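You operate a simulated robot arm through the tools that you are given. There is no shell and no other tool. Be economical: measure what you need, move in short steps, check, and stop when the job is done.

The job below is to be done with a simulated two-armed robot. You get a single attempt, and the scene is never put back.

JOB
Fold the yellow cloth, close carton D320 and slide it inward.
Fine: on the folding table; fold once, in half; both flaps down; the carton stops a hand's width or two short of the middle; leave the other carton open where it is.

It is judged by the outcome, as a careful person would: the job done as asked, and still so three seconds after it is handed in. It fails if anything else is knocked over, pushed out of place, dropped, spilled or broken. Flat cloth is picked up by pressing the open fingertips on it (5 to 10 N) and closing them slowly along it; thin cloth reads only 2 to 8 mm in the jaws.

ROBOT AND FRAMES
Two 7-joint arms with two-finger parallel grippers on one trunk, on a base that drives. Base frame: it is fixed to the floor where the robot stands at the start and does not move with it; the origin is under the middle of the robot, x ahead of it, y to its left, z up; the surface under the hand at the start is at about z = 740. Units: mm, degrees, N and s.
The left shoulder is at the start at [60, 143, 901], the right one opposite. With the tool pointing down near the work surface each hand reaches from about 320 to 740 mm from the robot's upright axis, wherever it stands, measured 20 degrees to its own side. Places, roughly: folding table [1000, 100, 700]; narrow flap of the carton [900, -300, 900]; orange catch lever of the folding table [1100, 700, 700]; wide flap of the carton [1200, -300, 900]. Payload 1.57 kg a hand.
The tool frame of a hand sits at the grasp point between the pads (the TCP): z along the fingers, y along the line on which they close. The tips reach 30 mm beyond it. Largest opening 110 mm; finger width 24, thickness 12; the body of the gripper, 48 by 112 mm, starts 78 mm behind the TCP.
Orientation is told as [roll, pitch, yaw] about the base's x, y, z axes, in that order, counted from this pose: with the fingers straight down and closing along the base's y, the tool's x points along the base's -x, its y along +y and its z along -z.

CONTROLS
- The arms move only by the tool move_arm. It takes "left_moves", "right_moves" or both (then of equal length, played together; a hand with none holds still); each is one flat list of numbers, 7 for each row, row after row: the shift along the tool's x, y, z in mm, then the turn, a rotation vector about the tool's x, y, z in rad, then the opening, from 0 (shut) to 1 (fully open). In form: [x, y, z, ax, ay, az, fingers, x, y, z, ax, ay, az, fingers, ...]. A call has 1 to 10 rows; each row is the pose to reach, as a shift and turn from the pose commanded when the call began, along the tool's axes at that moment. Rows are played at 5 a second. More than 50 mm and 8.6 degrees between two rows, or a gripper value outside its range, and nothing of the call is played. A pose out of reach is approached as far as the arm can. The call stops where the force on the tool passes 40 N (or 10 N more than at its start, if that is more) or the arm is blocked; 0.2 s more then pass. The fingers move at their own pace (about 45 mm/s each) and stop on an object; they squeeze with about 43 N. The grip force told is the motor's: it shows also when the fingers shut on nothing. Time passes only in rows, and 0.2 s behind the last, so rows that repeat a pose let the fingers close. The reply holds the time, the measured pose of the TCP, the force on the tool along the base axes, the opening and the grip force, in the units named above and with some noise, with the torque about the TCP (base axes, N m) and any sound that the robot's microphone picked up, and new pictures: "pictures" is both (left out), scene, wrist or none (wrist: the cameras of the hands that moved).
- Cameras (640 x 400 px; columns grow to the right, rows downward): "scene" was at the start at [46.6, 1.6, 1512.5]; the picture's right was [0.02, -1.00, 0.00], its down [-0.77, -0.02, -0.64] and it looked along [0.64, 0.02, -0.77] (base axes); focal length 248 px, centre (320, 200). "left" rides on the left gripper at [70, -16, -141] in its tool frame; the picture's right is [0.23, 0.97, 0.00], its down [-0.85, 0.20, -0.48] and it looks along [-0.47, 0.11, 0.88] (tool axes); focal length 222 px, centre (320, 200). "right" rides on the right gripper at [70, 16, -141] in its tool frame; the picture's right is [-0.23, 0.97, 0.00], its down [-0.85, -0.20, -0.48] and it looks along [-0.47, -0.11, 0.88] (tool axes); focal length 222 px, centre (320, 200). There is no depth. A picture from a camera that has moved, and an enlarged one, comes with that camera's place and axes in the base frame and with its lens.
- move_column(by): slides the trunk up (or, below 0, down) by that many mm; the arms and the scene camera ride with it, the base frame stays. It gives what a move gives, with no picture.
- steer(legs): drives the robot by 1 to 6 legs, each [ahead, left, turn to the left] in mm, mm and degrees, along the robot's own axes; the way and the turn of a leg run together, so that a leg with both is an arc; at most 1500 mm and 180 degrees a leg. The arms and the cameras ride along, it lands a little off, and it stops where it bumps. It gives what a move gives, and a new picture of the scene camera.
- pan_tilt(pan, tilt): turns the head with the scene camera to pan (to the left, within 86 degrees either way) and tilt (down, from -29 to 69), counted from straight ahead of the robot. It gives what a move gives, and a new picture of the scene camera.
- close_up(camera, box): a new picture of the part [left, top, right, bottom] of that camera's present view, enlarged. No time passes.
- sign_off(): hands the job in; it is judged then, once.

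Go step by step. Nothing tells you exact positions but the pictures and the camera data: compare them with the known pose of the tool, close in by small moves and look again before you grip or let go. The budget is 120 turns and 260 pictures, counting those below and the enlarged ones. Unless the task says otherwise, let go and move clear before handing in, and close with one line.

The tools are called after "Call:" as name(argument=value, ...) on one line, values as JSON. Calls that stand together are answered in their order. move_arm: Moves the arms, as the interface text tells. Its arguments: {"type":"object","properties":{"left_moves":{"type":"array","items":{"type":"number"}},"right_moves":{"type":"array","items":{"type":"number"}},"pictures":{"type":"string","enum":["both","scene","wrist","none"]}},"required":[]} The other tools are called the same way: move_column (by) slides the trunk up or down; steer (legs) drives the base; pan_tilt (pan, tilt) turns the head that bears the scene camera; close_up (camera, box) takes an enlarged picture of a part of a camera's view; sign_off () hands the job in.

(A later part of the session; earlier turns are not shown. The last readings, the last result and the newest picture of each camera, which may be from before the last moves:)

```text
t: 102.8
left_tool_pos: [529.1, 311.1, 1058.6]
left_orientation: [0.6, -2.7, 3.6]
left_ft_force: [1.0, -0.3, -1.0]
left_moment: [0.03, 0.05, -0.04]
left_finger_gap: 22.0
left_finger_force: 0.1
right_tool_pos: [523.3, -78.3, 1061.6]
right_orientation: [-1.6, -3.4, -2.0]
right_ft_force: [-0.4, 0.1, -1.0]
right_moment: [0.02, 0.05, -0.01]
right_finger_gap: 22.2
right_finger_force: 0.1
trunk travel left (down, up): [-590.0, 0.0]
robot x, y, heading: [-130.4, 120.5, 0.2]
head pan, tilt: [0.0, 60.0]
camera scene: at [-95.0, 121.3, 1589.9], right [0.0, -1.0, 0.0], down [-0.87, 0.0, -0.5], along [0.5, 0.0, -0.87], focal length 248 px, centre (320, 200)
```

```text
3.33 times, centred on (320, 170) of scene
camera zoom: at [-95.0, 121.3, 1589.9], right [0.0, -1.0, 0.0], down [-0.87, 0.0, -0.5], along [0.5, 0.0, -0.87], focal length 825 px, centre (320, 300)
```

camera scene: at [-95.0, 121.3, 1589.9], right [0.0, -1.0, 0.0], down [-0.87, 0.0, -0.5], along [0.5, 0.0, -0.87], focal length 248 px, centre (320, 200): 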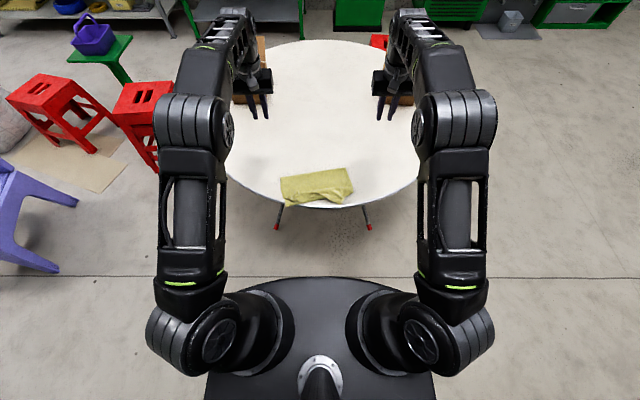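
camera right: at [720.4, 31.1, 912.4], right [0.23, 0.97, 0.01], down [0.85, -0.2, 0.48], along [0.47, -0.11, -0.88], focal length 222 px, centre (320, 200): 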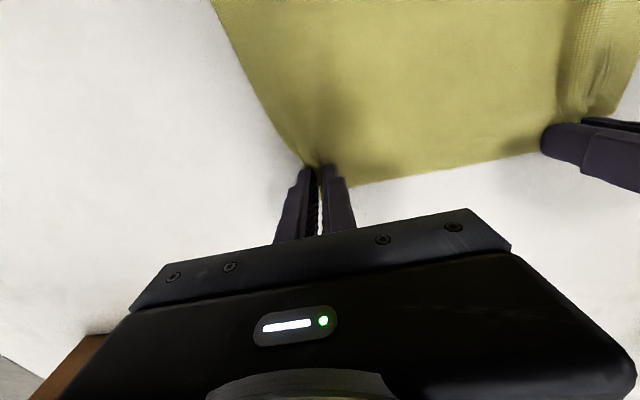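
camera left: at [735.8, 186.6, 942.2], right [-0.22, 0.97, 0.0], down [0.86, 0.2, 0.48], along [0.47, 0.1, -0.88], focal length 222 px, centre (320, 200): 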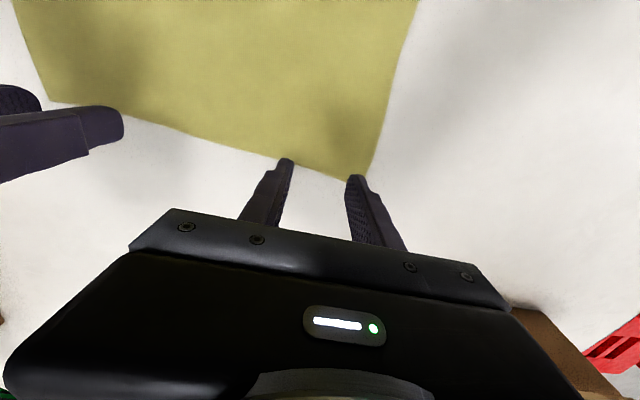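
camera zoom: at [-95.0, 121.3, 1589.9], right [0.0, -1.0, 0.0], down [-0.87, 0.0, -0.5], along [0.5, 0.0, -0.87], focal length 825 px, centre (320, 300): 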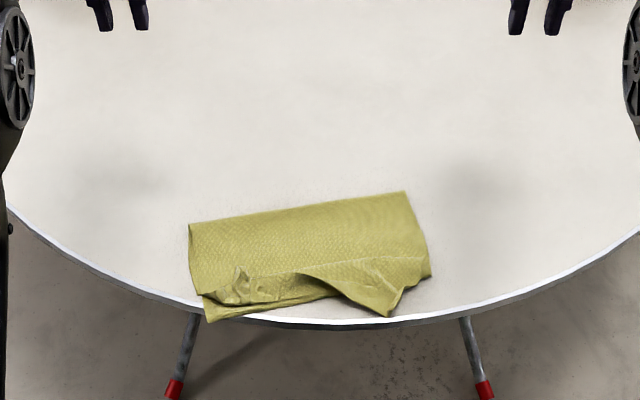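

Let me look closely with the left wrist camera at how the layers lie.

Call:
move_arm(left_moves=[45, -15, 0, 0, 0.02, -0.03, 0.2, 90, -35, 10, 0, 0.04, -0.06, 0.2, 135, -60, 20, 0, 0.04, -0.06, 0.2, 180, -80, 30, 0, 0.04, -0.06, 0.2, 215, -110, 40, 0, 0.04, -0.06, 0.2], pictures="wrist")

Call:
close_up(camera="left", box=[160, 0, 480, 200])

```text
refused: row 2 steps farther than a row can; nothing moved
```

```text
2.00 times, centred on (320, 100) of left
camera zoom: at [452.8, 290.1, 1195.4], right [-0.29, 0.96, 0.0], down [0.82, 0.25, 0.52], along [0.5, 0.15, -0.85], focal length 444 px, centre (320, 400)
```

zoom: 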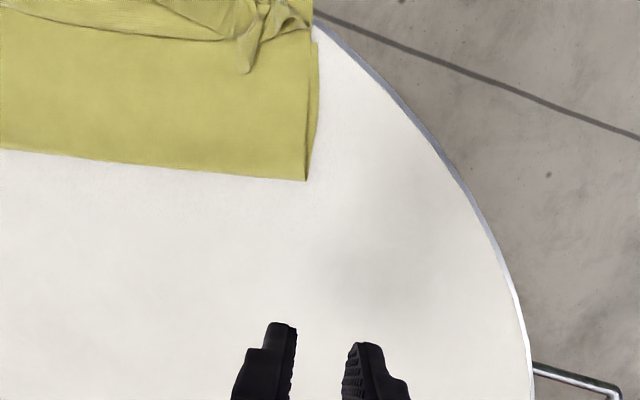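

Call:
move_arm(left_moves=[40, -15, 0, 0, 0.02, -0.03, 0.2, 80, -32, 5, 0, 0.04, -0.06, 0.2, 120, -52, 12, 0, 0.04, -0.06, 0.2, 160, -72, 20, 0, 0.04, -0.06, 0.2, 195, -95, 30, 0, 0.04, -0.06, 0.2, 215, -120, 40, 0, 0.04, -0.06, 0.2], pictures="none")

Call:
close_up(camera="left", box=[120, 0, 520, 240])

```text
t: 104.2
left_tool_pos: [323.8, 178.5, 1006.6]
left_orientation: [0.3, -0.6, 7.0]
left_ft_force: [0.3, -1.3, 0.9]
left_moment: [0.03, -0.01, 0.01]
left_finger_gap: 22.0
left_finger_force: 0.0
right_tool_pos: [521.3, -77.8, 1062.0]
right_orientation: [-1.6, -3.3, -2.0]
right_ft_force: [0.0, 0.3, -0.4]
right_moment: [-0.01, 0.03, -0.01]
right_finger_gap: 21.9
right_finger_force: 0.0
trunk travel left (down, up): [-590.0, 0.0]
robot x, y, heading: [-133.9, 123.0, 0.3]
head pan, tilt: [0.0, 60.0]
```

```text
1.60 times, centred on (320, 120) of left
camera zoom: at [254.5, 154.2, 1146.2], right [-0.35, 0.94, 0.0], down [0.82, 0.3, 0.49], along [0.46, 0.17, -0.87], focal length 355 px, centre (320, 328)
```

zoom: 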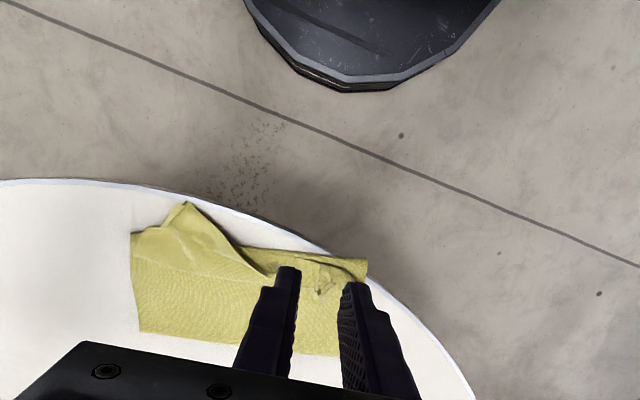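

The layers are slack and skewed. I'll look closer before re-laying the top layer from this state.

Call:
close_up(camera="scene", box=[275, 160, 360, 213])

Call:
close_up(camera="left", box=[190, 110, 360, 216])

```text
7.53 times, centred on (318, 186) of scene
camera zoom: at [-96.4, 120.7, 1590.0], right [0.0, -1.0, 0.0], down [-0.87, 0.0, -0.5], along [0.5, 0.0, -0.87], focal length 1864 px, centre (339, 302)
```

zoom: 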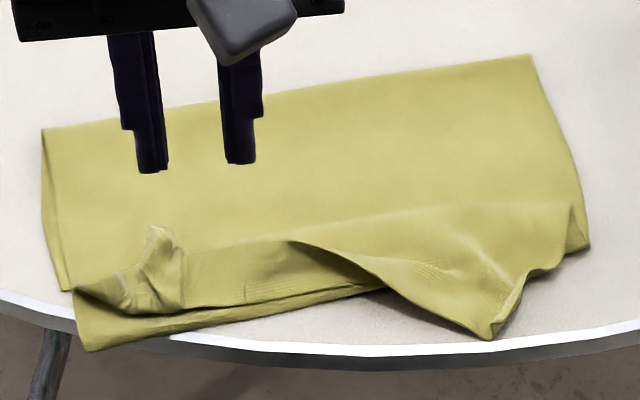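

```text
3.76 times, centred on (275, 163) of left
camera zoom: at [254.5, 154.2, 1146.2], right [-0.35, 0.94, 0.0], down [0.82, 0.3, 0.49], along [0.46, 0.17, -0.87], focal length 836 px, centre (489, 339)
```

zoom: 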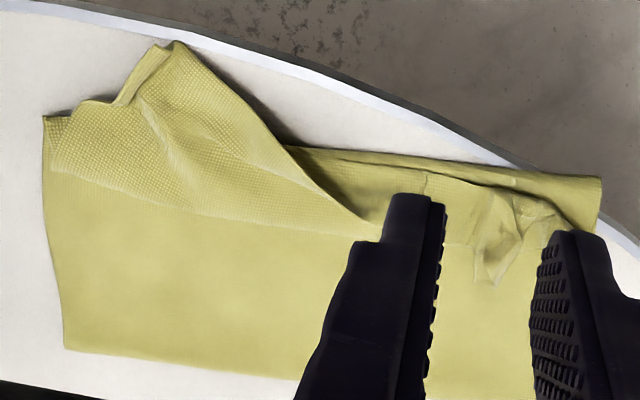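

I'll re-grip the top layer's left ridge and right flap with upright fingers, pull the slack out and lay it down again with a proper arc.

Call:
move_arm(left_moves=[-11, 3.4, 26, 0, 0, 0.03, 0.3, -21, 6.8, 52, 0, 0, 0.06, 0.3, -32, 10.2, 77, 0, 0, 0.09, 0.3, -42, 13.6, 103, 0, 0, 0.12, 0.3, -53, 17, 129, 0, 0, 0.12, 0.3, -64, 20.4, 155, 0, 0, 0.12, 0.3, -74, 23.8, 180, 0, 0, 0.12, 0.3, -85, 27.3, 206, 0, 0, 0.12, 0.3], right_moves=[18.5, 14.2, 32, 0, 0.02, -0.01, 0.3, 37, 28.4, 64, 0, 0.04, -0.02, 0.3, 55, 42.5, 95, 0, 0.058, -0.035, 0.3, 74, 56.7, 127, 0, 0.058, -0.035, 0.3, 92, 71, 159, 0, 0.058, -0.035, 0.3, 111, 85, 190, 0, 0.058, -0.035, 0.3, 129, 99, 222, 0, 0.058, -0.035, 0.3, 148, 113.4, 254, 0, 0.058, -0.035, 0.3], pictures="wrist")

```text
t: 106.0
left_tool_pos: [403.7, 216.3, 800.0]
left_orientation: [0.4, -0.4, 0.2]
left_ft_force: [0.0, -0.2, 0.2]
left_moment: [0.01, 0.02, 0.02]
left_finger_gap: 32.8
left_finger_force: 0.0
right_tool_pos: [391.3, 32.9, 797.4]
right_orientation: [-1.6, -0.1, 0.0]
right_ft_force: [1.1, 0.0, 0.3]
right_moment: [0.01, 0.0, -0.01]
right_finger_gap: 32.9
right_finger_force: 0.0
trunk travel left (down, up): [-590.0, 0.0]
robot x, y, heading: [-134.6, 120.5, 0.4]
head pan, tilt: [0.0, 60.0]
camera right: at [321.8, 52.7, 938.0], right [0.23, 0.97, -0.03], down [0.85, -0.19, 0.49], along [0.47, -0.13, -0.87], focal length 222 px, centre (320, 200)
camera left: at [332.5, 199.3, 939.5], right [-0.23, 0.97, 0.01], down [0.85, 0.2, 0.49], along [0.47, 0.12, -0.87], focal length 222 px, centre (320, 200)
```

right: 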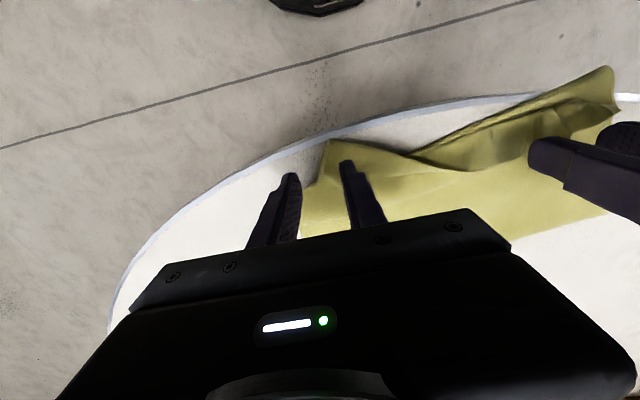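
left: 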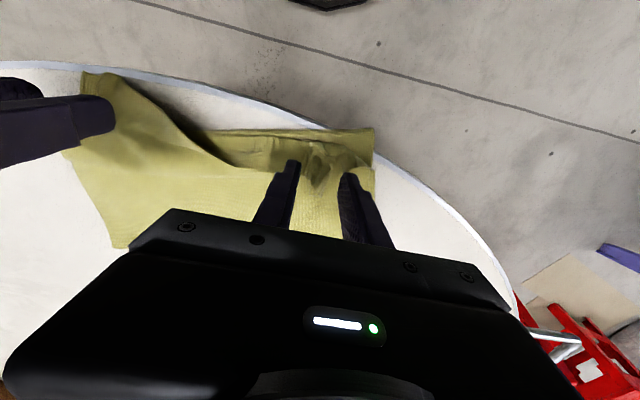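

Call:
move_arm(left_moves=[0, 0, 12, 0, 0, 0, 0.3, 0, 0, 22, 0, 0, 0, 0.3, 0, 0, 25, 0, 0, 0, 0.3, 0, 0, 25, 0, 0, 0, 0.2, 0, 0, 25, 0, 0, 0, 0.1, 0, 0, 25, 0, 0, 0, 0, 0, 0, 25, 0, 0, 0, 0], right_moves=[3, 24, 8, 0, 0, 0, 0.3, 3, 24, 16, 0, 0, 0, 0.3, 3, 24, 22, 0, 0, 0, 0.3, 3, 24, 25, 0, 0, 0, 0.3, 3, 24, 26.5, 0, 0, 0, 0.3, 3, 24, 27.5, 0, 0, 0, 0.3, 3, 24, 27.5, 0, 0, 0, 0.3], pictures="wrist")

```text
t: 107.6
left_tool_pos: [403.7, 217.8, 777.9]
left_orientation: [0.4, -0.5, 0.2]
left_ft_force: [0.5, 0.4, 0.9]
left_moment: [0.01, 0.0, 0.02]
left_finger_gap: 6.1
left_finger_force: 26.2
right_tool_pos: [387.5, 56.2, 771.7]
right_orientation: [-1.6, -0.4, -0.1]
right_ft_force: [-4.1, -0.3, 37.9]
right_moment: [0.78, 0.13, 0.11]
right_finger_gap: 33.0
right_finger_force: 0.1
trunk travel left (down, up): [-590.0, 0.0]
robot x, y, heading: [-134.8, 121.3, 0.4]
head pan, tilt: [0.0, 60.0]
camera right: at [318.2, 77.3, 912.2], right [0.23, 0.97, -0.02], down [0.85, -0.19, 0.49], along [0.47, -0.13, -0.87], focal length 222 px, centre (320, 200)
camera left: at [330.9, 201.2, 917.5], right [-0.23, 0.97, 0.0], down [0.85, 0.2, 0.49], along [0.48, 0.12, -0.87], focal length 222 px, centre (320, 200)
```

right: 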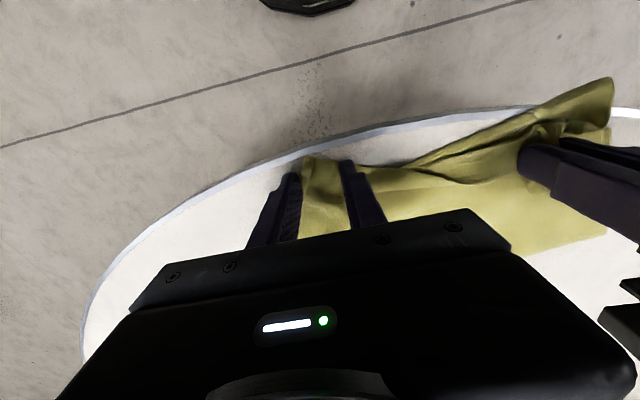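
left: 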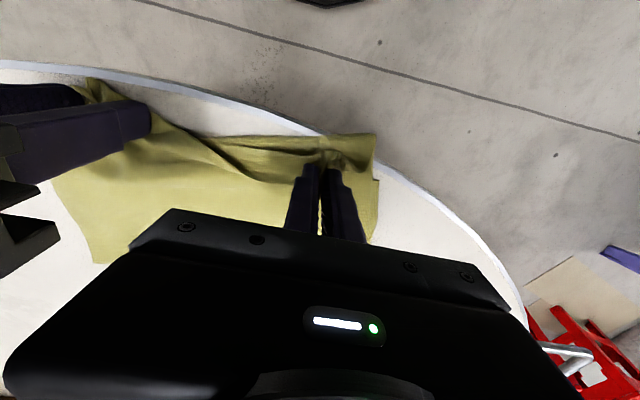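

Call:
move_arm(right_moves=[0, 0, -1.5, 0, 0, 0, 0.26, 0, 0, -1.5, 0, 0, 0, 0.21, 0, 0, -1.5, 0, 0, 0, 0.16, 0, 0, -1.5, 0, 0, 0, 0.11, 0, 0, -1.5, 0, 0, 0, 0.06, 0, 0, -1.5, 0, 0, 0, 0.0, 0, 0, -1.5, 0, 0, 0, 0], pictures="none")

```text
t: 109.2
left_tool_pos: [403.9, 218.4, 776.8]
left_orientation: [0.4, -0.5, 0.2]
left_ft_force: [0.6, -4.1, 0.8]
left_moment: [-0.09, 0.02, 0.02]
left_finger_gap: 6.0
left_finger_force: 26.5
right_tool_pos: [389.2, 55.8, 771.2]
right_orientation: [-1.6, -0.3, -0.2]
right_ft_force: [0.9, 0.9, 34.7]
right_moment: [0.03, -0.19, 0.0]
right_finger_gap: 8.0
right_finger_force: 27.0
trunk travel left (down, up): [-590.0, 0.0]
robot x, y, heading: [-131.4, 121.7, 0.1]
head pan, tilt: [0.0, 60.0]
```

Call:
move_arm(left_moves=[-10, 0, -40, 0, 0, 0, 0, -30, 0, -80, 0, 0, 0, 0, -60, 0, -115, 0, 0, 0, 0, -95, 0, -145, 0, 0, 0, 0, -125, 0, -168, 0, 0, 0, 0, -150, 0, -185, 0, 0, 0, 0], right_moves=[-15, 0, -40, 0, 0, 0, 0, -45, -2, -78, 0, 0, 0, 0, -82, -4, -108, 0, 0, 0, 0, -120, -6, -135, 0, 0, 0, 0, -158, -8, -160, 0, 0, 0, 0, -193, -10, -180, 0, 0, 0, 0], pictures="scene")

Call:
close_up(camera="scene", box=[260, 120, 380, 220])

```text
t: 110.6
left_tool_pos: [553.9, 215.7, 962.2]
left_orientation: [0.4, -0.3, 0.1]
left_ft_force: [1.1, -4.3, -0.8]
left_moment: [-0.14, -0.04, 0.03]
left_finger_gap: 3.4
left_finger_force: 24.5
right_tool_pos: [554.8, 52.6, 930.7]
right_orientation: [-1.6, 0.1, 0.0]
right_ft_force: [-0.5, 4.3, 0.7]
right_moment: [0.14, 0.05, 0.04]
right_finger_gap: 3.3
right_finger_force: 24.4
right hand out of reach, approached as far as the arm can: row 6
trunk travel left (down, up): [-590.0, 0.0]
robot x, y, heading: [-132.3, 122.2, 0.3]
head pan, tilt: [0.0, 60.0]
camera scene: at [-96.5, 121.2, 1590.0], right [0.0, -1.0, 0.0], down [-0.87, 0.0, -0.5], along [0.5, 0.0, -0.87], focal length 248 px, centre (320, 200)
```

scene: 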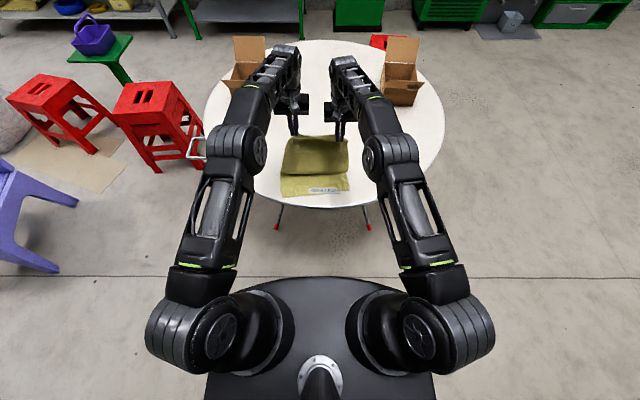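

```text
4.00 times, centred on (320, 170) of scene
camera zoom: at [-96.5, 121.2, 1590.0], right [0.0, -1.0, 0.0], down [-0.87, 0.0, -0.5], along [0.5, 0.0, -0.87], focal length 990 px, centre (320, 320)
```

zoom: 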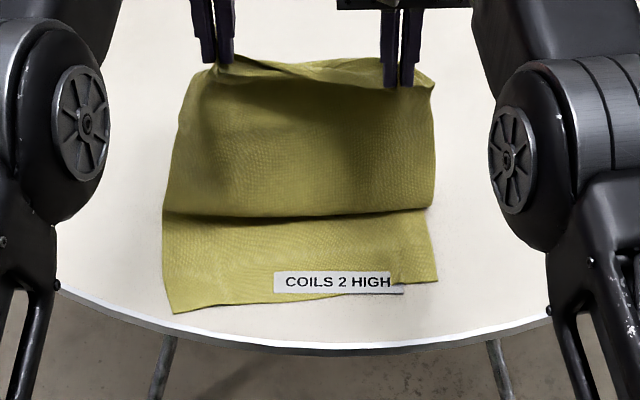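

The sheet now hangs clean. I'll drive forward 55 mm so the fold line moves to the true middle.

Call:
steer(legs=[[55, 0, 0]])

Call:
close_up(camera="scene", box=[260, 120, 380, 220])

```text
t: 111.5
left_tool_pos: [611.5, 216.0, 961.1]
left_orientation: [0.5, -0.4, 0.2]
left_ft_force: [1.4, -4.9, -1.6]
left_moment: [-0.14, -0.01, 0.06]
left_finger_gap: 3.2
left_finger_force: 25.0
right_tool_pos: [611.8, 53.4, 931.4]
right_orientation: [-1.6, -0.1, -0.1]
right_ft_force: [-0.5, 3.4, 1.3]
right_moment: [0.15, 0.05, 0.04]
right_finger_gap: 3.1
right_finger_force: 24.1
trunk travel left (down, up): [-590.0, 0.0]
robot x, y, heading: [-76.9, 120.1, 0.3]
head pan, tilt: [0.0, 60.0]
camera scene: at [-38.1, 121.6, 1589.9], right [0.0, -1.0, 0.0], down [-0.87, 0.0, -0.5], along [0.5, 0.0, -0.87], focal length 248 px, centre (320, 200)
```

scene: 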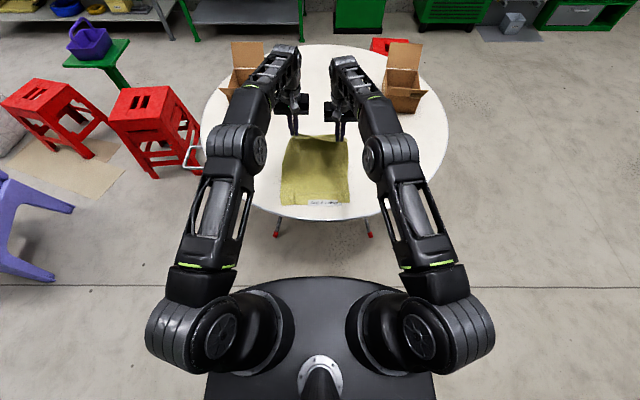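

```text
4.00 times, centred on (320, 170) of scene
camera zoom: at [-38.1, 121.6, 1589.9], right [0.0, -1.0, 0.0], down [-0.87, 0.0, -0.5], along [0.5, 0.0, -0.87], focal length 990 px, centre (320, 320)
```

zoom: 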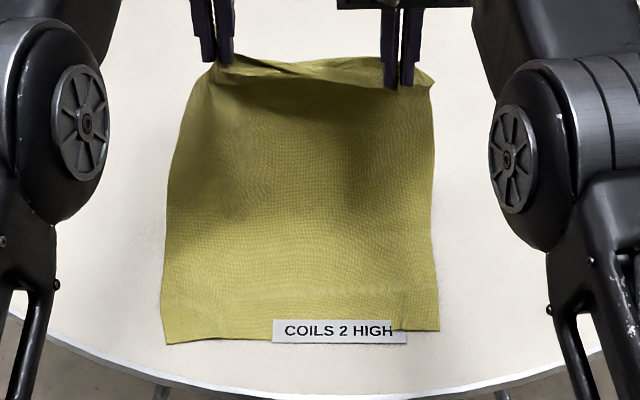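

Call:
steer(legs=[[50, 0, -0.3]])

Call:
move_arm(left_moves=[35, 0, 0, 0, 0, 0, 0, 70, 0, 8, 0, 0, 0, 0, 100, 0, 22, 0, 0, 0, 0], right_moves=[35, -2, -12, 0, 0, 0, 0, 70, -4, -20, 0, 0, 0, 0, 100, -6, -10, 0, 0, 0, 0], pictures="scene")

Call:
close_up(camera="scene", box=[260, 120, 380, 240])

```text
t: 112.5
left_tool_pos: [662.5, 212.3, 959.8]
left_orientation: [0.4, -0.3, -0.1]
left_ft_force: [0.0, -4.8, -1.7]
left_moment: [-0.13, 0.02, 0.03]
left_finger_gap: 3.5
left_finger_force: 24.7
right_tool_pos: [660.8, 51.0, 930.8]
right_orientation: [-1.6, 0.2, -0.2]
right_ft_force: [0.0, 4.1, 0.7]
right_moment: [0.14, 0.02, 0.02]
right_finger_gap: 3.2
right_finger_force: 25.1
trunk travel left (down, up): [-590.0, 0.0]
robot x, y, heading: [-27.0, 122.2, -0.1]
head pan, tilt: [0.0, 60.0]
camera scene: at [12.0, 121.5, 1589.8], right [0.0, -1.0, 0.0], down [-0.87, 0.0, -0.5], along [0.5, 0.0, -0.87], focal length 248 px, centre (320, 200)
```

scene: 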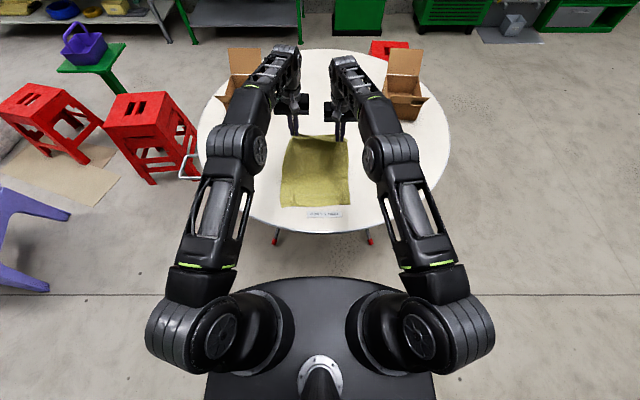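

```text
t: 113.2
left_tool_pos: [561.6, 212.0, 937.9]
left_orientation: [0.2, -0.6, -0.2]
left_ft_force: [0.0, -7.4, 0.3]
left_moment: [-0.21, -0.01, 0.04]
left_finger_gap: 3.6
left_finger_force: 24.3
right_tool_pos: [560.2, 46.8, 944.5]
right_orientation: [-1.5, 0.0, -0.2]
right_ft_force: [-1.1, 7.6, 0.0]
right_moment: [0.31, -0.01, 0.0]
right_finger_gap: 3.4
right_finger_force: 24.2
trunk travel left (down, up): [-590.0, 0.0]
robot x, y, heading: [-25.8, 118.8, 0.2]
head pan, tilt: [0.0, 60.0]
camera scene: at [7.8, 121.3, 1590.0], right [0.0, -1.0, 0.0], down [-0.87, 0.0, -0.5], along [0.5, 0.0, -0.87], focal length 248 px, centre (320, 200)
```

scene: 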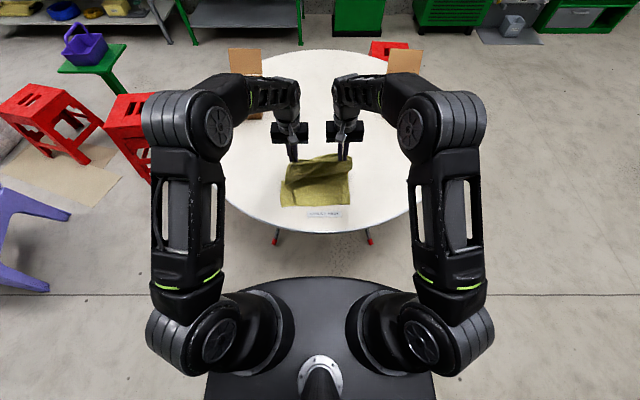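

```text
3.33 times, centred on (320, 180) of scene
camera zoom: at [7.8, 121.3, 1590.0], right [0.0, -1.0, 0.0], down [-0.87, 0.0, -0.5], along [0.5, 0.0, -0.87], focal length 825 px, centre (320, 267)
```

zoom: 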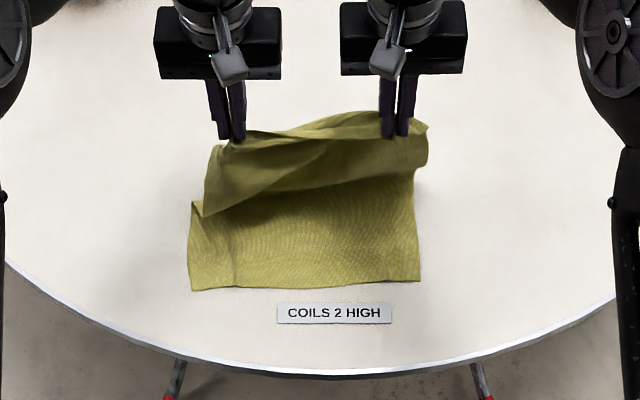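

The sheet was laid back too high for its length. I'll go forward again and then come back down along a 45° line so the layer lands without pulling.

Call:
steer(legs=[[75, 0, 0]])

Call:
move_arm(left_moves=[-25, 0, -4, 0, 0, 0, 0, -50, 0, -8, 0, 0, 0, 0, -70, 0, -8, 0, 0, 0, 0, -70, 0, -8, 0, 0, 0, 0], right_moves=[-25, 0, -2, 0, 0, 0, 0, -50, 0, -4, 0, 0, 0, 0, -70, 0, -4, 0, 0, 0, 0, -70, 0, -4, 0, 0, 0, 0], pictures="none")

Call:
close_up(camera="scene", box=[260, 120, 380, 240])

```text
t: 114.3
left_tool_pos: [636.3, 213.0, 936.0]
left_orientation: [0.3, -0.4, -0.2]
left_ft_force: [2.2, -11.5, 0.2]
left_moment: [-0.36, 0.0, 0.1]
left_finger_gap: 3.7
left_finger_force: 23.7
right_tool_pos: [634.4, 44.1, 942.4]
right_orientation: [-1.6, 0.1, -0.4]
right_ft_force: [-1.4, 11.5, -1.0]
right_moment: [0.35, 0.02, 0.06]
right_finger_gap: 3.5
right_finger_force: 24.1
trunk travel left (down, up): [-590.0, 0.0]
robot x, y, heading: [46.8, 119.3, -0.0]
head pan, tilt: [0.0, 60.0]
camera scene: at [84.6, 121.5, 1589.9], right [0.0, -1.0, 0.0], down [-0.87, 0.0, -0.5], along [0.5, 0.0, -0.87], focal length 248 px, centre (320, 200)
```

scene: 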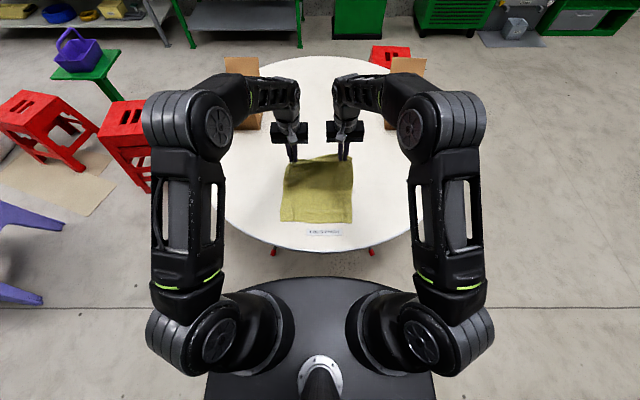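

```text
t: 115.3
left_tool_pos: [705.6, 211.9, 946.3]
left_orientation: [0.3, -0.5, -0.2]
left_ft_force: [-0.1, -5.0, 0.0]
left_moment: [-0.15, -0.02, 0.06]
left_finger_gap: 3.2
left_finger_force: 24.7
right_tool_pos: [704.5, 46.6, 948.4]
right_orientation: [-1.5, -0.1, -0.2]
right_ft_force: [-0.6, 6.1, -0.1]
right_moment: [0.17, 0.04, 0.03]
right_finger_gap: 3.4
right_finger_force: 24.7
trunk travel left (down, up): [-590.0, 0.0]
robot x, y, heading: [43.6, 125.2, -0.0]
head pan, tilt: [0.0, 60.0]
```

```text
3.33 times, centred on (320, 180) of scene
camera zoom: at [81.6, 121.5, 1590.0], right [0.0, -1.0, 0.0], down [-0.87, 0.0, -0.5], along [0.5, 0.0, -0.87], focal length 825 px, centre (320, 267)
```

zoom: 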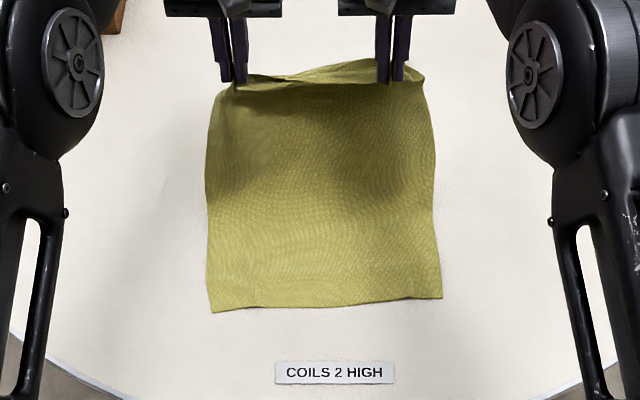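

Call:
move_arm(left_moves=[14, 0, 21, 0, -0.148, 0, 0, 29, 0, 42, 0, -0.296, 0, 0, 43, 0, 63, 0, -0.444, 0, 0], right_moves=[14, 0, 21, 0, -0.148, 0, 0, 29, 0, 42, 0, -0.296, 0, 0, 43, 0, 63, 0, -0.444, 0, 0], pictures="none")

Call:
steer(legs=[[-45, 0, 0]])

Call:
close_up(camera="scene", box=[260, 120, 380, 240])

```text
t: 116.1
left_tool_pos: [661.9, 212.6, 886.7]
left_orientation: [0.3, -26.2, -0.3]
left_ft_force: [0.1, -6.3, 0.8]
left_moment: [-0.24, -0.04, 0.0]
left_finger_gap: 3.6
left_finger_force: 24.7
right_tool_pos: [662.0, 45.1, 886.9]
right_orientation: [-1.7, -25.7, 0.4]
right_ft_force: [-0.9, 6.7, -0.7]
right_moment: [0.16, 0.03, 0.13]
right_finger_gap: 3.1
right_finger_force: 24.4
trunk travel left (down, up): [-590.0, 0.0]
robot x, y, heading: [50.0, 120.0, -0.1]
head pan, tilt: [0.0, 60.0]
```

```text
t: 117.0
left_tool_pos: [615.6, 212.3, 885.3]
left_orientation: [0.4, -26.1, -0.5]
left_ft_force: [0.7, -8.2, 1.0]
left_moment: [-0.26, -0.08, -0.09]
left_finger_gap: 3.4
left_finger_force: 23.7
right_tool_pos: [615.9, 44.8, 886.3]
right_orientation: [-1.7, -25.6, 0.4]
right_ft_force: [-0.8, 7.3, -0.6]
right_moment: [0.24, 0.04, 0.16]
right_finger_gap: 3.5
right_finger_force: 24.3
trunk travel left (down, up): [-590.0, 0.0]
robot x, y, heading: [-0.2, 119.8, -0.2]
head pan, tilt: [0.0, 60.0]
camera scene: at [34.9, 121.5, 1590.1], right [0.0, -1.0, 0.0], down [-0.87, 0.0, -0.5], along [0.5, 0.0, -0.87], focal length 248 px, centre (320, 200)
```

scene: 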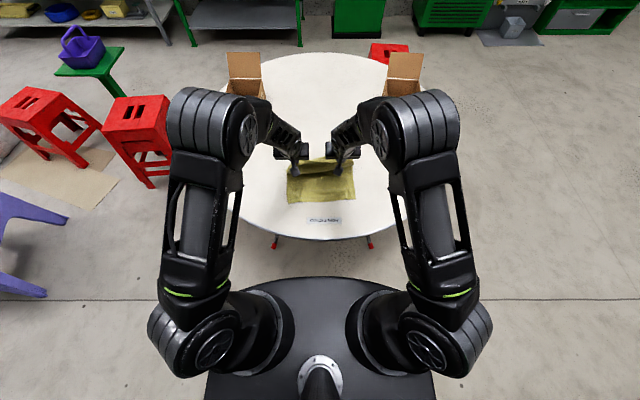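

```text
3.33 times, centred on (320, 180) of scene
camera zoom: at [34.9, 121.5, 1590.1], right [0.0, -1.0, 0.0], down [-0.87, 0.0, -0.5], along [0.5, 0.0, -0.87], focal length 825 px, centre (320, 267)
```

zoom: 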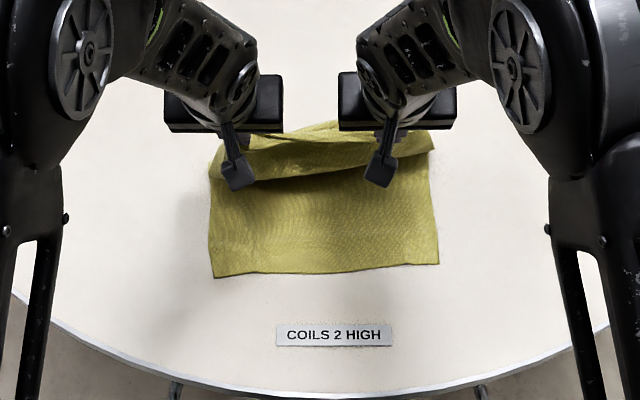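

Call:
move_arm(left_moves=[13.4, 0, 12.7, 0, -0.133, 0, 0, 26.8, 0, 25.5, 0, -0.266, 0, 0, 40.2, 0, 38.2, 0, -0.395, 0, 0], right_moves=[13.4, 0, 12.7, 0, -0.133, 0, 0, 26.8, 0, 25.5, 0, -0.266, 0, 0, 40.2, 0, 38.2, 0, -0.395, 0, 0], pictures="none")

Call:
steer(legs=[[-40, 0, 0]])

Call:
close_up(camera="scene", box=[260, 120, 380, 240])

```text
t: 117.6
left_tool_pos: [619.8, 231.9, 861.3]
left_orientation: [-3.4, -41.2, 5.0]
left_ft_force: [-0.2, -26.3, -0.1]
left_moment: [-0.5, 0.02, -0.62]
left_finger_gap: 3.4
left_finger_force: 24.9
right_tool_pos: [621.6, 30.1, 863.0]
right_orientation: [2.3, -41.0, -4.7]
right_ft_force: [0.7, 26.4, -0.1]
right_moment: [0.8, -0.02, 0.32]
right_finger_gap: 2.8
right_finger_force: 24.1
trunk travel left (down, up): [-590.0, 0.0]
robot x, y, heading: [2.4, 123.7, -0.4]
head pan, tilt: [0.0, 60.0]
stopped in row 3 (left hand): the force on the tool passed its limit at 101 N (the readings are from after the stop); the commanded pose is now the measured one
```

```text
t: 118.5
left_tool_pos: [577.5, 233.3, 860.7]
left_orientation: [-3.4, -41.1, 5.2]
left_ft_force: [-2.1, -34.0, -1.6]
left_moment: [-0.68, 0.06, -0.81]
left_finger_gap: 3.8
left_finger_force: 24.6
right_tool_pos: [578.0, 28.3, 865.0]
right_orientation: [2.2, -40.8, -4.6]
right_ft_force: [2.3, 34.3, 0.1]
right_moment: [1.03, -0.08, 0.47]
right_finger_gap: 2.8
right_finger_force: 23.9
trunk travel left (down, up): [-590.0, 0.0]
robot x, y, heading: [-38.4, 121.7, -0.5]
head pan, tilt: [0.0, 60.0]
camera scene: at [-5.1, 121.6, 1590.1], right [0.0, -1.0, 0.0], down [-0.87, 0.0, -0.5], along [0.5, 0.0, -0.87], focal length 248 px, centre (320, 200)
```

scene: 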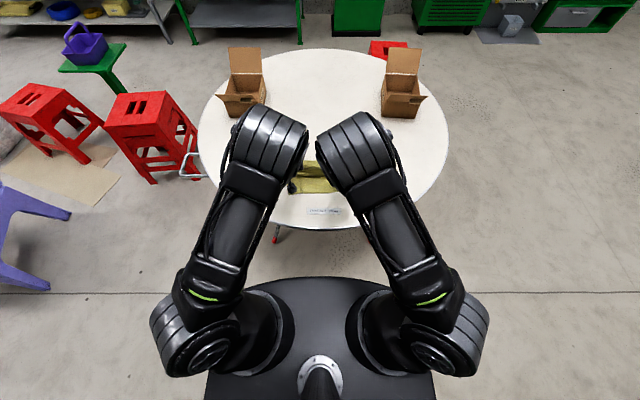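

```text
3.33 times, centred on (320, 180) of scene
camera zoom: at [-5.1, 121.6, 1590.1], right [0.0, -1.0, 0.0], down [-0.87, 0.0, -0.5], along [0.5, 0.0, -0.87], focal length 825 px, centre (320, 267)
```

zoom: 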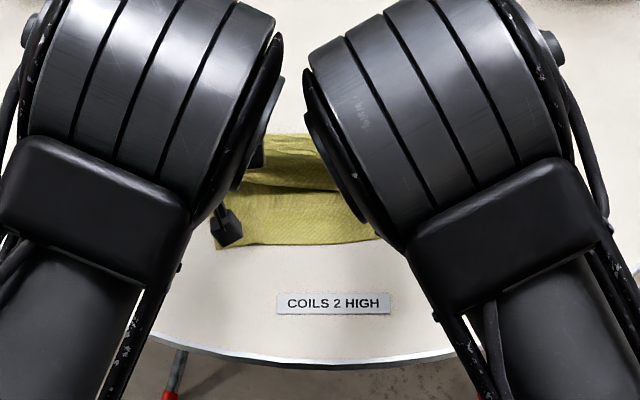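

The elbows swung inward again but the grip holds and the sheet is low. I'll finish with trunk and base moves only.

Call:
move_column(by=-35)

Call:
steer(legs=[[-35, 0, 0.4]])

Call:
move_column(by=-35)

Call:
close_up(camera="left", box=[0, 0, 640, 400])

```text
t: 119.3
left_tool_pos: [579.5, 231.4, 825.2]
left_orientation: [-3.5, -41.1, 5.2]
left_ft_force: [-2.1, -23.2, -0.6]
left_moment: [-0.48, 0.05, -0.57]
left_finger_gap: 3.5
left_finger_force: 25.0
right_tool_pos: [579.2, 31.4, 828.9]
right_orientation: [2.5, -40.9, -4.8]
right_ft_force: [1.3, 23.1, 1.2]
right_moment: [0.72, -0.04, 0.25]
right_finger_gap: 2.6
right_finger_force: 23.8
trunk travel left (down, up): [-555.0, 35.0]
robot x, y, heading: [-38.2, 121.6, -0.1]
head pan, tilt: [0.0, 60.0]
```

```text
t: 120.1
left_tool_pos: [541.4, 235.0, 826.3]
left_orientation: [-3.7, -41.1, 5.6]
left_ft_force: [-1.8, -24.6, -0.2]
left_moment: [-0.52, -0.01, -0.6]
left_finger_gap: 3.6
left_finger_force: 25.0
right_tool_pos: [543.3, 35.3, 829.4]
right_orientation: [2.4, -40.9, -4.4]
right_ft_force: [0.7, 25.0, 0.6]
right_moment: [0.76, -0.05, 0.31]
right_finger_gap: 2.4
right_finger_force: 23.8
trunk travel left (down, up): [-555.0, 35.0]
robot x, y, heading: [-73.9, 120.6, 0.3]
head pan, tilt: [0.0, 60.0]
camera scene: at [-40.6, 121.8, 1555.1], right [0.0, -1.0, 0.0], down [-0.87, 0.0, -0.5], along [0.5, 0.0, -0.87], focal length 248 px, centre (320, 200)
```

scene: 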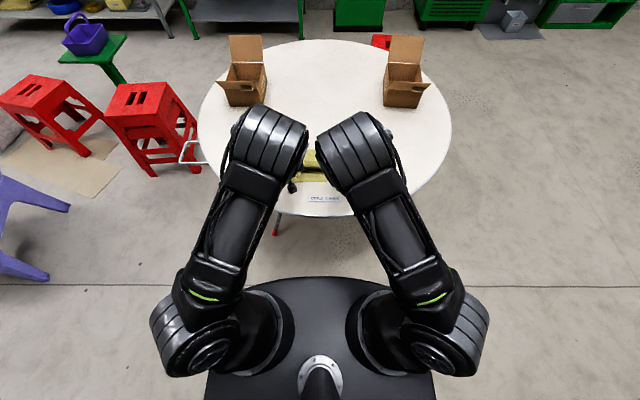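

```text
t: 120.9
left_tool_pos: [542.8, 233.0, 790.7]
left_orientation: [-3.7, -41.1, 5.5]
left_ft_force: [-0.2, -18.5, -0.8]
left_moment: [-0.33, 0.01, -0.4]
left_finger_gap: 3.3
left_finger_force: 24.7
right_tool_pos: [545.8, 35.2, 793.1]
right_orientation: [2.6, -40.9, -4.3]
right_ft_force: [-0.9, 17.9, -0.8]
right_moment: [0.5, -0.02, 0.19]
right_finger_gap: 2.5
right_finger_force: 24.6
trunk travel left (down, up): [-520.0, 70.0]
robot x, y, heading: [-76.0, 126.5, 0.0]
head pan, tilt: [0.0, 60.0]
```

```text
1.00 times, centred on (320, 200) of left (not enlarged: the box is as wide or as high as the picture)
camera zoom: at [396.5, 213.5, 850.9], right [-0.22, 0.95, -0.2], down [0.32, 0.26, 0.91], along [0.92, 0.14, -0.36], focal length 222 px, centre (320, 200)
```

zoom: 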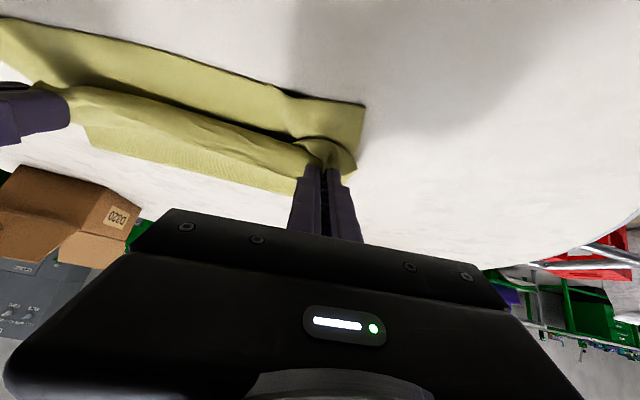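

Call:
steer(legs=[[-32, 0, 0]])

Call:
close_up(camera="left", box=[0, 0, 400, 250])

Call:
close_up(camera="right", box=[200, 0, 600, 250])

```text
t: 121.8
left_tool_pos: [509.0, 234.1, 790.8]
left_orientation: [-3.7, -41.1, 5.5]
left_ft_force: [-1.4, -20.5, -0.6]
left_moment: [-0.41, 0.02, -0.48]
left_finger_gap: 3.4
left_finger_force: 24.2
right_tool_pos: [512.2, 35.3, 794.1]
right_orientation: [2.5, -41.0, -4.3]
right_ft_force: [0.8, 20.9, 0.6]
right_moment: [0.63, -0.05, 0.19]
right_finger_gap: 2.5
right_finger_force: 23.5
trunk travel left (down, up): [-520.0, 70.0]
robot x, y, heading: [-108.2, 120.1, 0.3]
head pan, tilt: [0.0, 60.0]
camera scene: at [-72.5, 121.6, 1520.1], right [0.0, -1.0, 0.0], down [-0.87, 0.0, -0.5], along [0.5, 0.0, -0.87], focal length 248 px, centre (320, 200)
```

scene: 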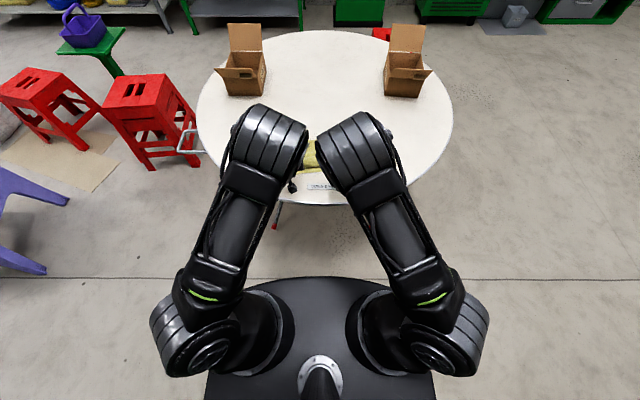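

```text
1.60 times, centred on (200, 125) of left
camera zoom: at [363.2, 213.6, 851.2], right [-0.22, 0.95, -0.2], down [0.32, 0.26, 0.91], along [0.92, 0.14, -0.36], focal length 355 px, centre (512, 320)
```

zoom: 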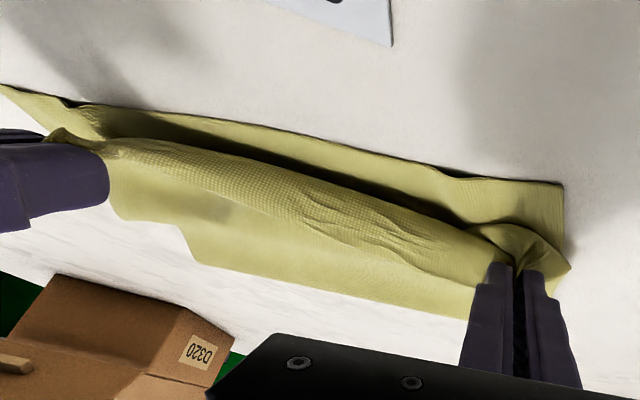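

```text
1.60 times, centred on (400, 125) of right
camera zoom: at [366.7, 56.6, 856.3], right [0.22, 0.96, 0.18], down [0.32, -0.25, 0.91], along [0.92, -0.14, -0.36], focal length 355 px, centre (192, 320)
```

zoom: 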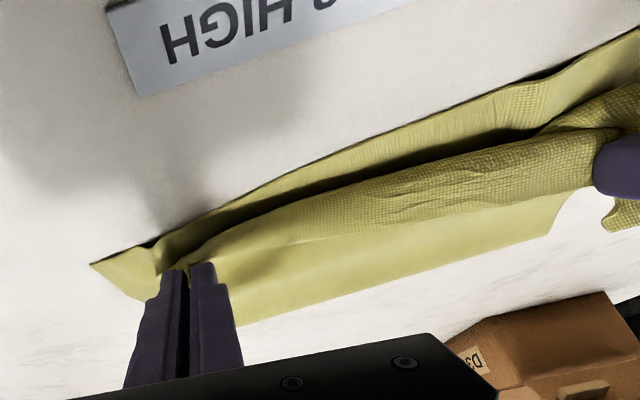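

The top layer lies over well with its edge rolled slightly; I'll lower a little, release, rise clear (no dragging) and look.

Call:
move_column(by=-10)

Call:
move_arm(left_moves=[0, 0, 0, 0, 0, 0, 0.08, 0, 0, 0, 0, 0, 0, 0.2, 0, 0, 0, 0, 0, 0, 0.25], right_moves=[0, 0, 0, 0, 0, 0, 0.08, 0, 0, 0, 0, 0, 0, 0.2, 0, 0, 0, 0, 0, 0, 0.25], pictures="none")

Call:
move_column(by=80)

Call:
close_up(camera="left", box=[0, 0, 640, 400])

```text
t: 122.3
left_tool_pos: [509.6, 232.7, 780.1]
left_orientation: [-3.8, -41.1, 5.5]
left_ft_force: [-1.2, -13.7, 0.3]
left_moment: [-0.28, 0.03, -0.32]
left_finger_gap: 3.2
left_finger_force: 24.4
right_tool_pos: [512.4, 36.4, 783.6]
right_orientation: [2.6, -40.9, -4.2]
right_ft_force: [0.7, 13.9, -0.1]
right_moment: [0.42, -0.04, 0.14]
right_finger_gap: 2.6
right_finger_force: 23.7
trunk travel left (down, up): [-510.0, 80.0]
robot x, y, heading: [-108.3, 122.2, 0.3]
head pan, tilt: [0.0, 60.0]
```

```text
t: 123.1
left_tool_pos: [510.2, 234.4, 780.4]
left_orientation: [-3.6, -41.0, 5.6]
left_ft_force: [0.0, -0.8, -1.0]
left_moment: [-0.01, -0.01, 0.01]
left_finger_gap: 27.3
left_finger_force: 0.0
right_tool_pos: [512.0, 34.9, 783.8]
right_orientation: [2.4, -40.8, -4.4]
right_ft_force: [1.1, 0.4, -0.3]
right_moment: [0.03, -0.01, -0.05]
right_finger_gap: 27.6
right_finger_force: 0.1
trunk travel left (down, up): [-510.0, 80.0]
robot x, y, heading: [-109.1, 123.1, -0.1]
head pan, tilt: [0.0, 60.0]
```

```text
t: 124.3
left_tool_pos: [508.4, 234.6, 859.1]
left_orientation: [-3.7, -41.0, 5.6]
left_ft_force: [0.6, -0.8, 0.0]
left_moment: [-0.03, 0.0, -0.01]
left_finger_gap: 27.5
left_finger_force: 0.1
right_tool_pos: [512.5, 34.2, 863.2]
right_orientation: [2.5, -40.9, -4.4]
right_ft_force: [0.1, 0.1, 0.2]
right_moment: [0.01, -0.01, 0.02]
right_finger_gap: 27.5
right_finger_force: 0.0
trunk travel left (down, up): [-590.0, 0.0]
robot x, y, heading: [-108.5, 123.4, -0.0]
head pan, tilt: [0.0, 60.0]
```

```text
1.00 times, centred on (320, 200) of left (not enlarged: the box is as wide or as high as the picture)
camera zoom: at [364.5, 213.7, 920.4], right [-0.22, 0.95, -0.2], down [0.32, 0.26, 0.91], along [0.92, 0.14, -0.36], focal length 222 px, centre (320, 200)
```

zoom: 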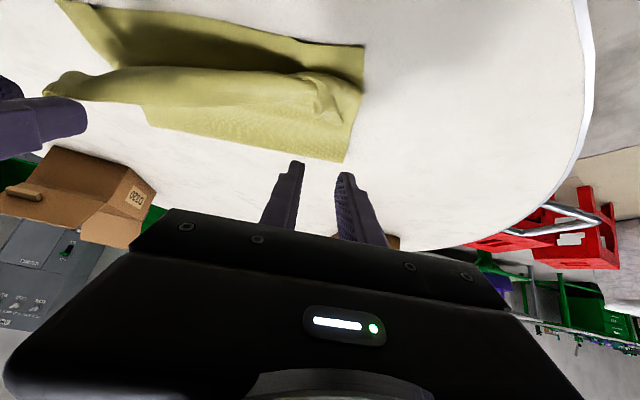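

Call:
move_arm(left_moves=[0, 15, -20, 0, 0.143, 0, 0.25, 0, 30, -40, 0, 0.286, 0, 0.25, 0, 50, -60, 0, 0.43, 0, 0.25, 0, 70, -80, 0, 0.572, 0, 0.25, 0, 90, -100, 0, 0.715, 0, 0.25], right_moves=[0, -15, -20, 0, 0.143, 0, 0.25, 0, -30, -40, 0, 0.286, 0, 0.25, 0, -50, -60, 0, 0.43, 0, 0.25, 0, -70, -80, 0, 0.572, 0, 0.25, 0, -90, -100, 0, 0.715, 0, 0.25], pictures="none")

Call:
close_up(camera="scene", box=[260, 130, 380, 220])

```text
t: 125.5
left_tool_pos: [437.9, 324.3, 929.7]
left_orientation: [-2.8, -0.2, 3.1]
left_ft_force: [-0.8, -0.5, 0.8]
left_moment: [-0.01, 0.01, -0.01]
left_finger_gap: 27.6
left_finger_force: 0.1
right_tool_pos: [440.6, -56.6, 937.0]
right_orientation: [1.9, 0.3, -2.6]
right_ft_force: [-0.3, 1.1, -1.4]
right_moment: [0.01, -0.02, -0.03]
right_finger_gap: 27.3
right_finger_force: 0.0
trunk travel left (down, up): [-590.0, 0.0]
robot x, y, heading: [-106.0, 119.7, 0.3]
head pan, tilt: [0.0, 60.0]
```

```text
4.44 times, centred on (320, 175) of scene
camera zoom: at [-70.1, 121.7, 1589.9], right [0.0, -1.0, 0.0], down [-0.87, 0.0, -0.5], along [0.5, 0.0, -0.87], focal length 1101 px, centre (320, 311)
```

zoom: 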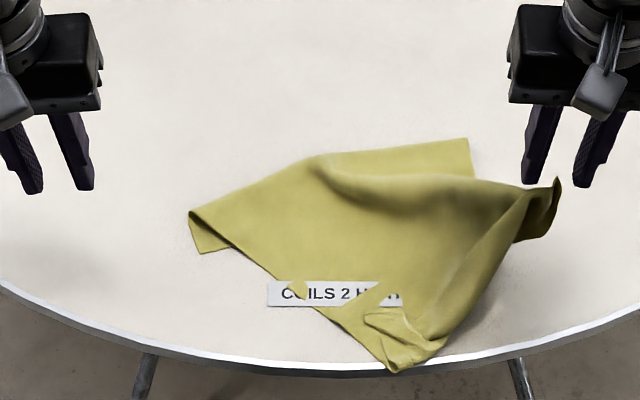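

The cloth caught and shifted while retracting. I'll now take the top layer by its two free corners and re-lay it squarely; first position the hands over these corners.

Call:
move_arm(left_moves=[7, -32, 16, 0.025, 0, 0.027, 0.3, 14, -65, 32, 0.05, 0, 0.054, 0.3, 20, -97, 48, 0.05, 0, 0.054, 0.3, 27, -130, 65, 0.05, 0, 0.054, 0.3, 34, -163, 81, 0.05, 0, 0.054, 0.3, 40, -196, 98, 0.05, 0, 0.054, 0.3, 45, -228, 114, 0.05, 0, 0.054, 0.3, 50, -258, 128, 0.05, 0, 0.054, 0.3], right_moves=[-12, -4, 17, -0.017, 0, -0.023, 0.5, -24, -8, 34, -0.033, 0, -0.046, 0.5, -36, -12, 51, -0.033, 0, -0.046, 0.5, -49, -16, 68, -0.033, 0, -0.046, 0.5, -61, -20, 85, -0.033, 0, -0.046, 0.5, -73, -24, 100, -0.033, 0, -0.046, 0.5, -86, -28, 105, -0.033, 0, -0.046, 0.5, -98, -32, 110, -0.033, 0, -0.046, 0.5], pictures="wrist")

```text
t: 127.3
left_tool_pos: [406.2, 58.4, 815.1]
left_orientation: [-5.6, -0.3, 0.1]
left_ft_force: [0.4, 0.0, -0.3]
left_moment: [0.01, 0.0, -0.02]
left_finger_gap: 33.2
left_finger_force: 0.0
right_tool_pos: [538.3, -88.1, 825.9]
right_orientation: [3.8, -0.1, -0.1]
right_ft_force: [0.3, 0.2, -0.6]
right_moment: [0.03, -0.03, -0.02]
right_finger_gap: 55.0
right_finger_force: 0.0
trunk travel left (down, up): [-590.0, 0.0]
robot x, y, heading: [-105.6, 122.5, 0.3]
head pan, tilt: [0.0, 60.0]
camera right: at [469.3, -80.0, 967.3], right [0.23, 0.97, 0.06], down [0.85, -0.23, 0.47], along [0.47, -0.05, -0.88], focal length 222 px, centre (320, 200)
camera left: at [335.0, 57.1, 956.3], right [-0.23, 0.97, -0.1], down [0.85, 0.25, 0.46], along [0.47, 0.02, -0.88], focal length 222 px, centre (320, 200)
```

right: 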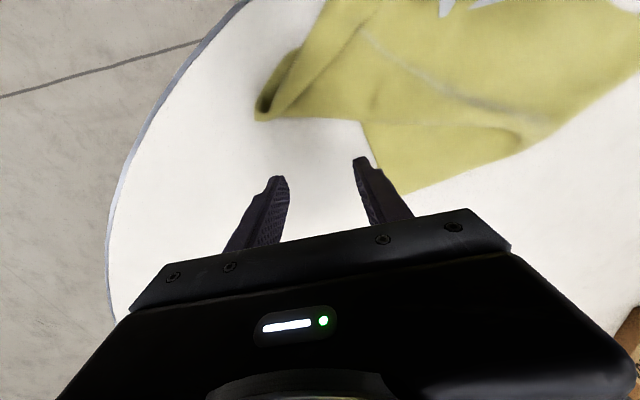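
left: 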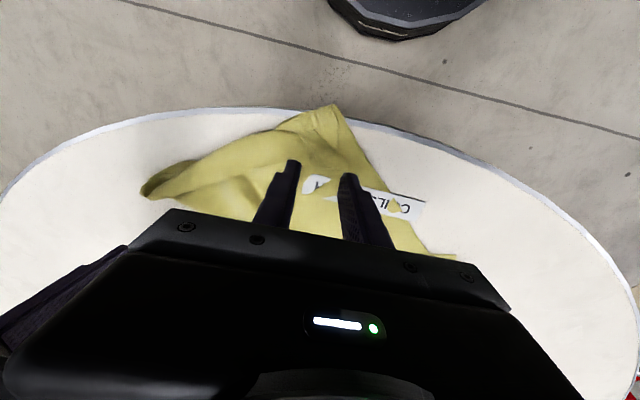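

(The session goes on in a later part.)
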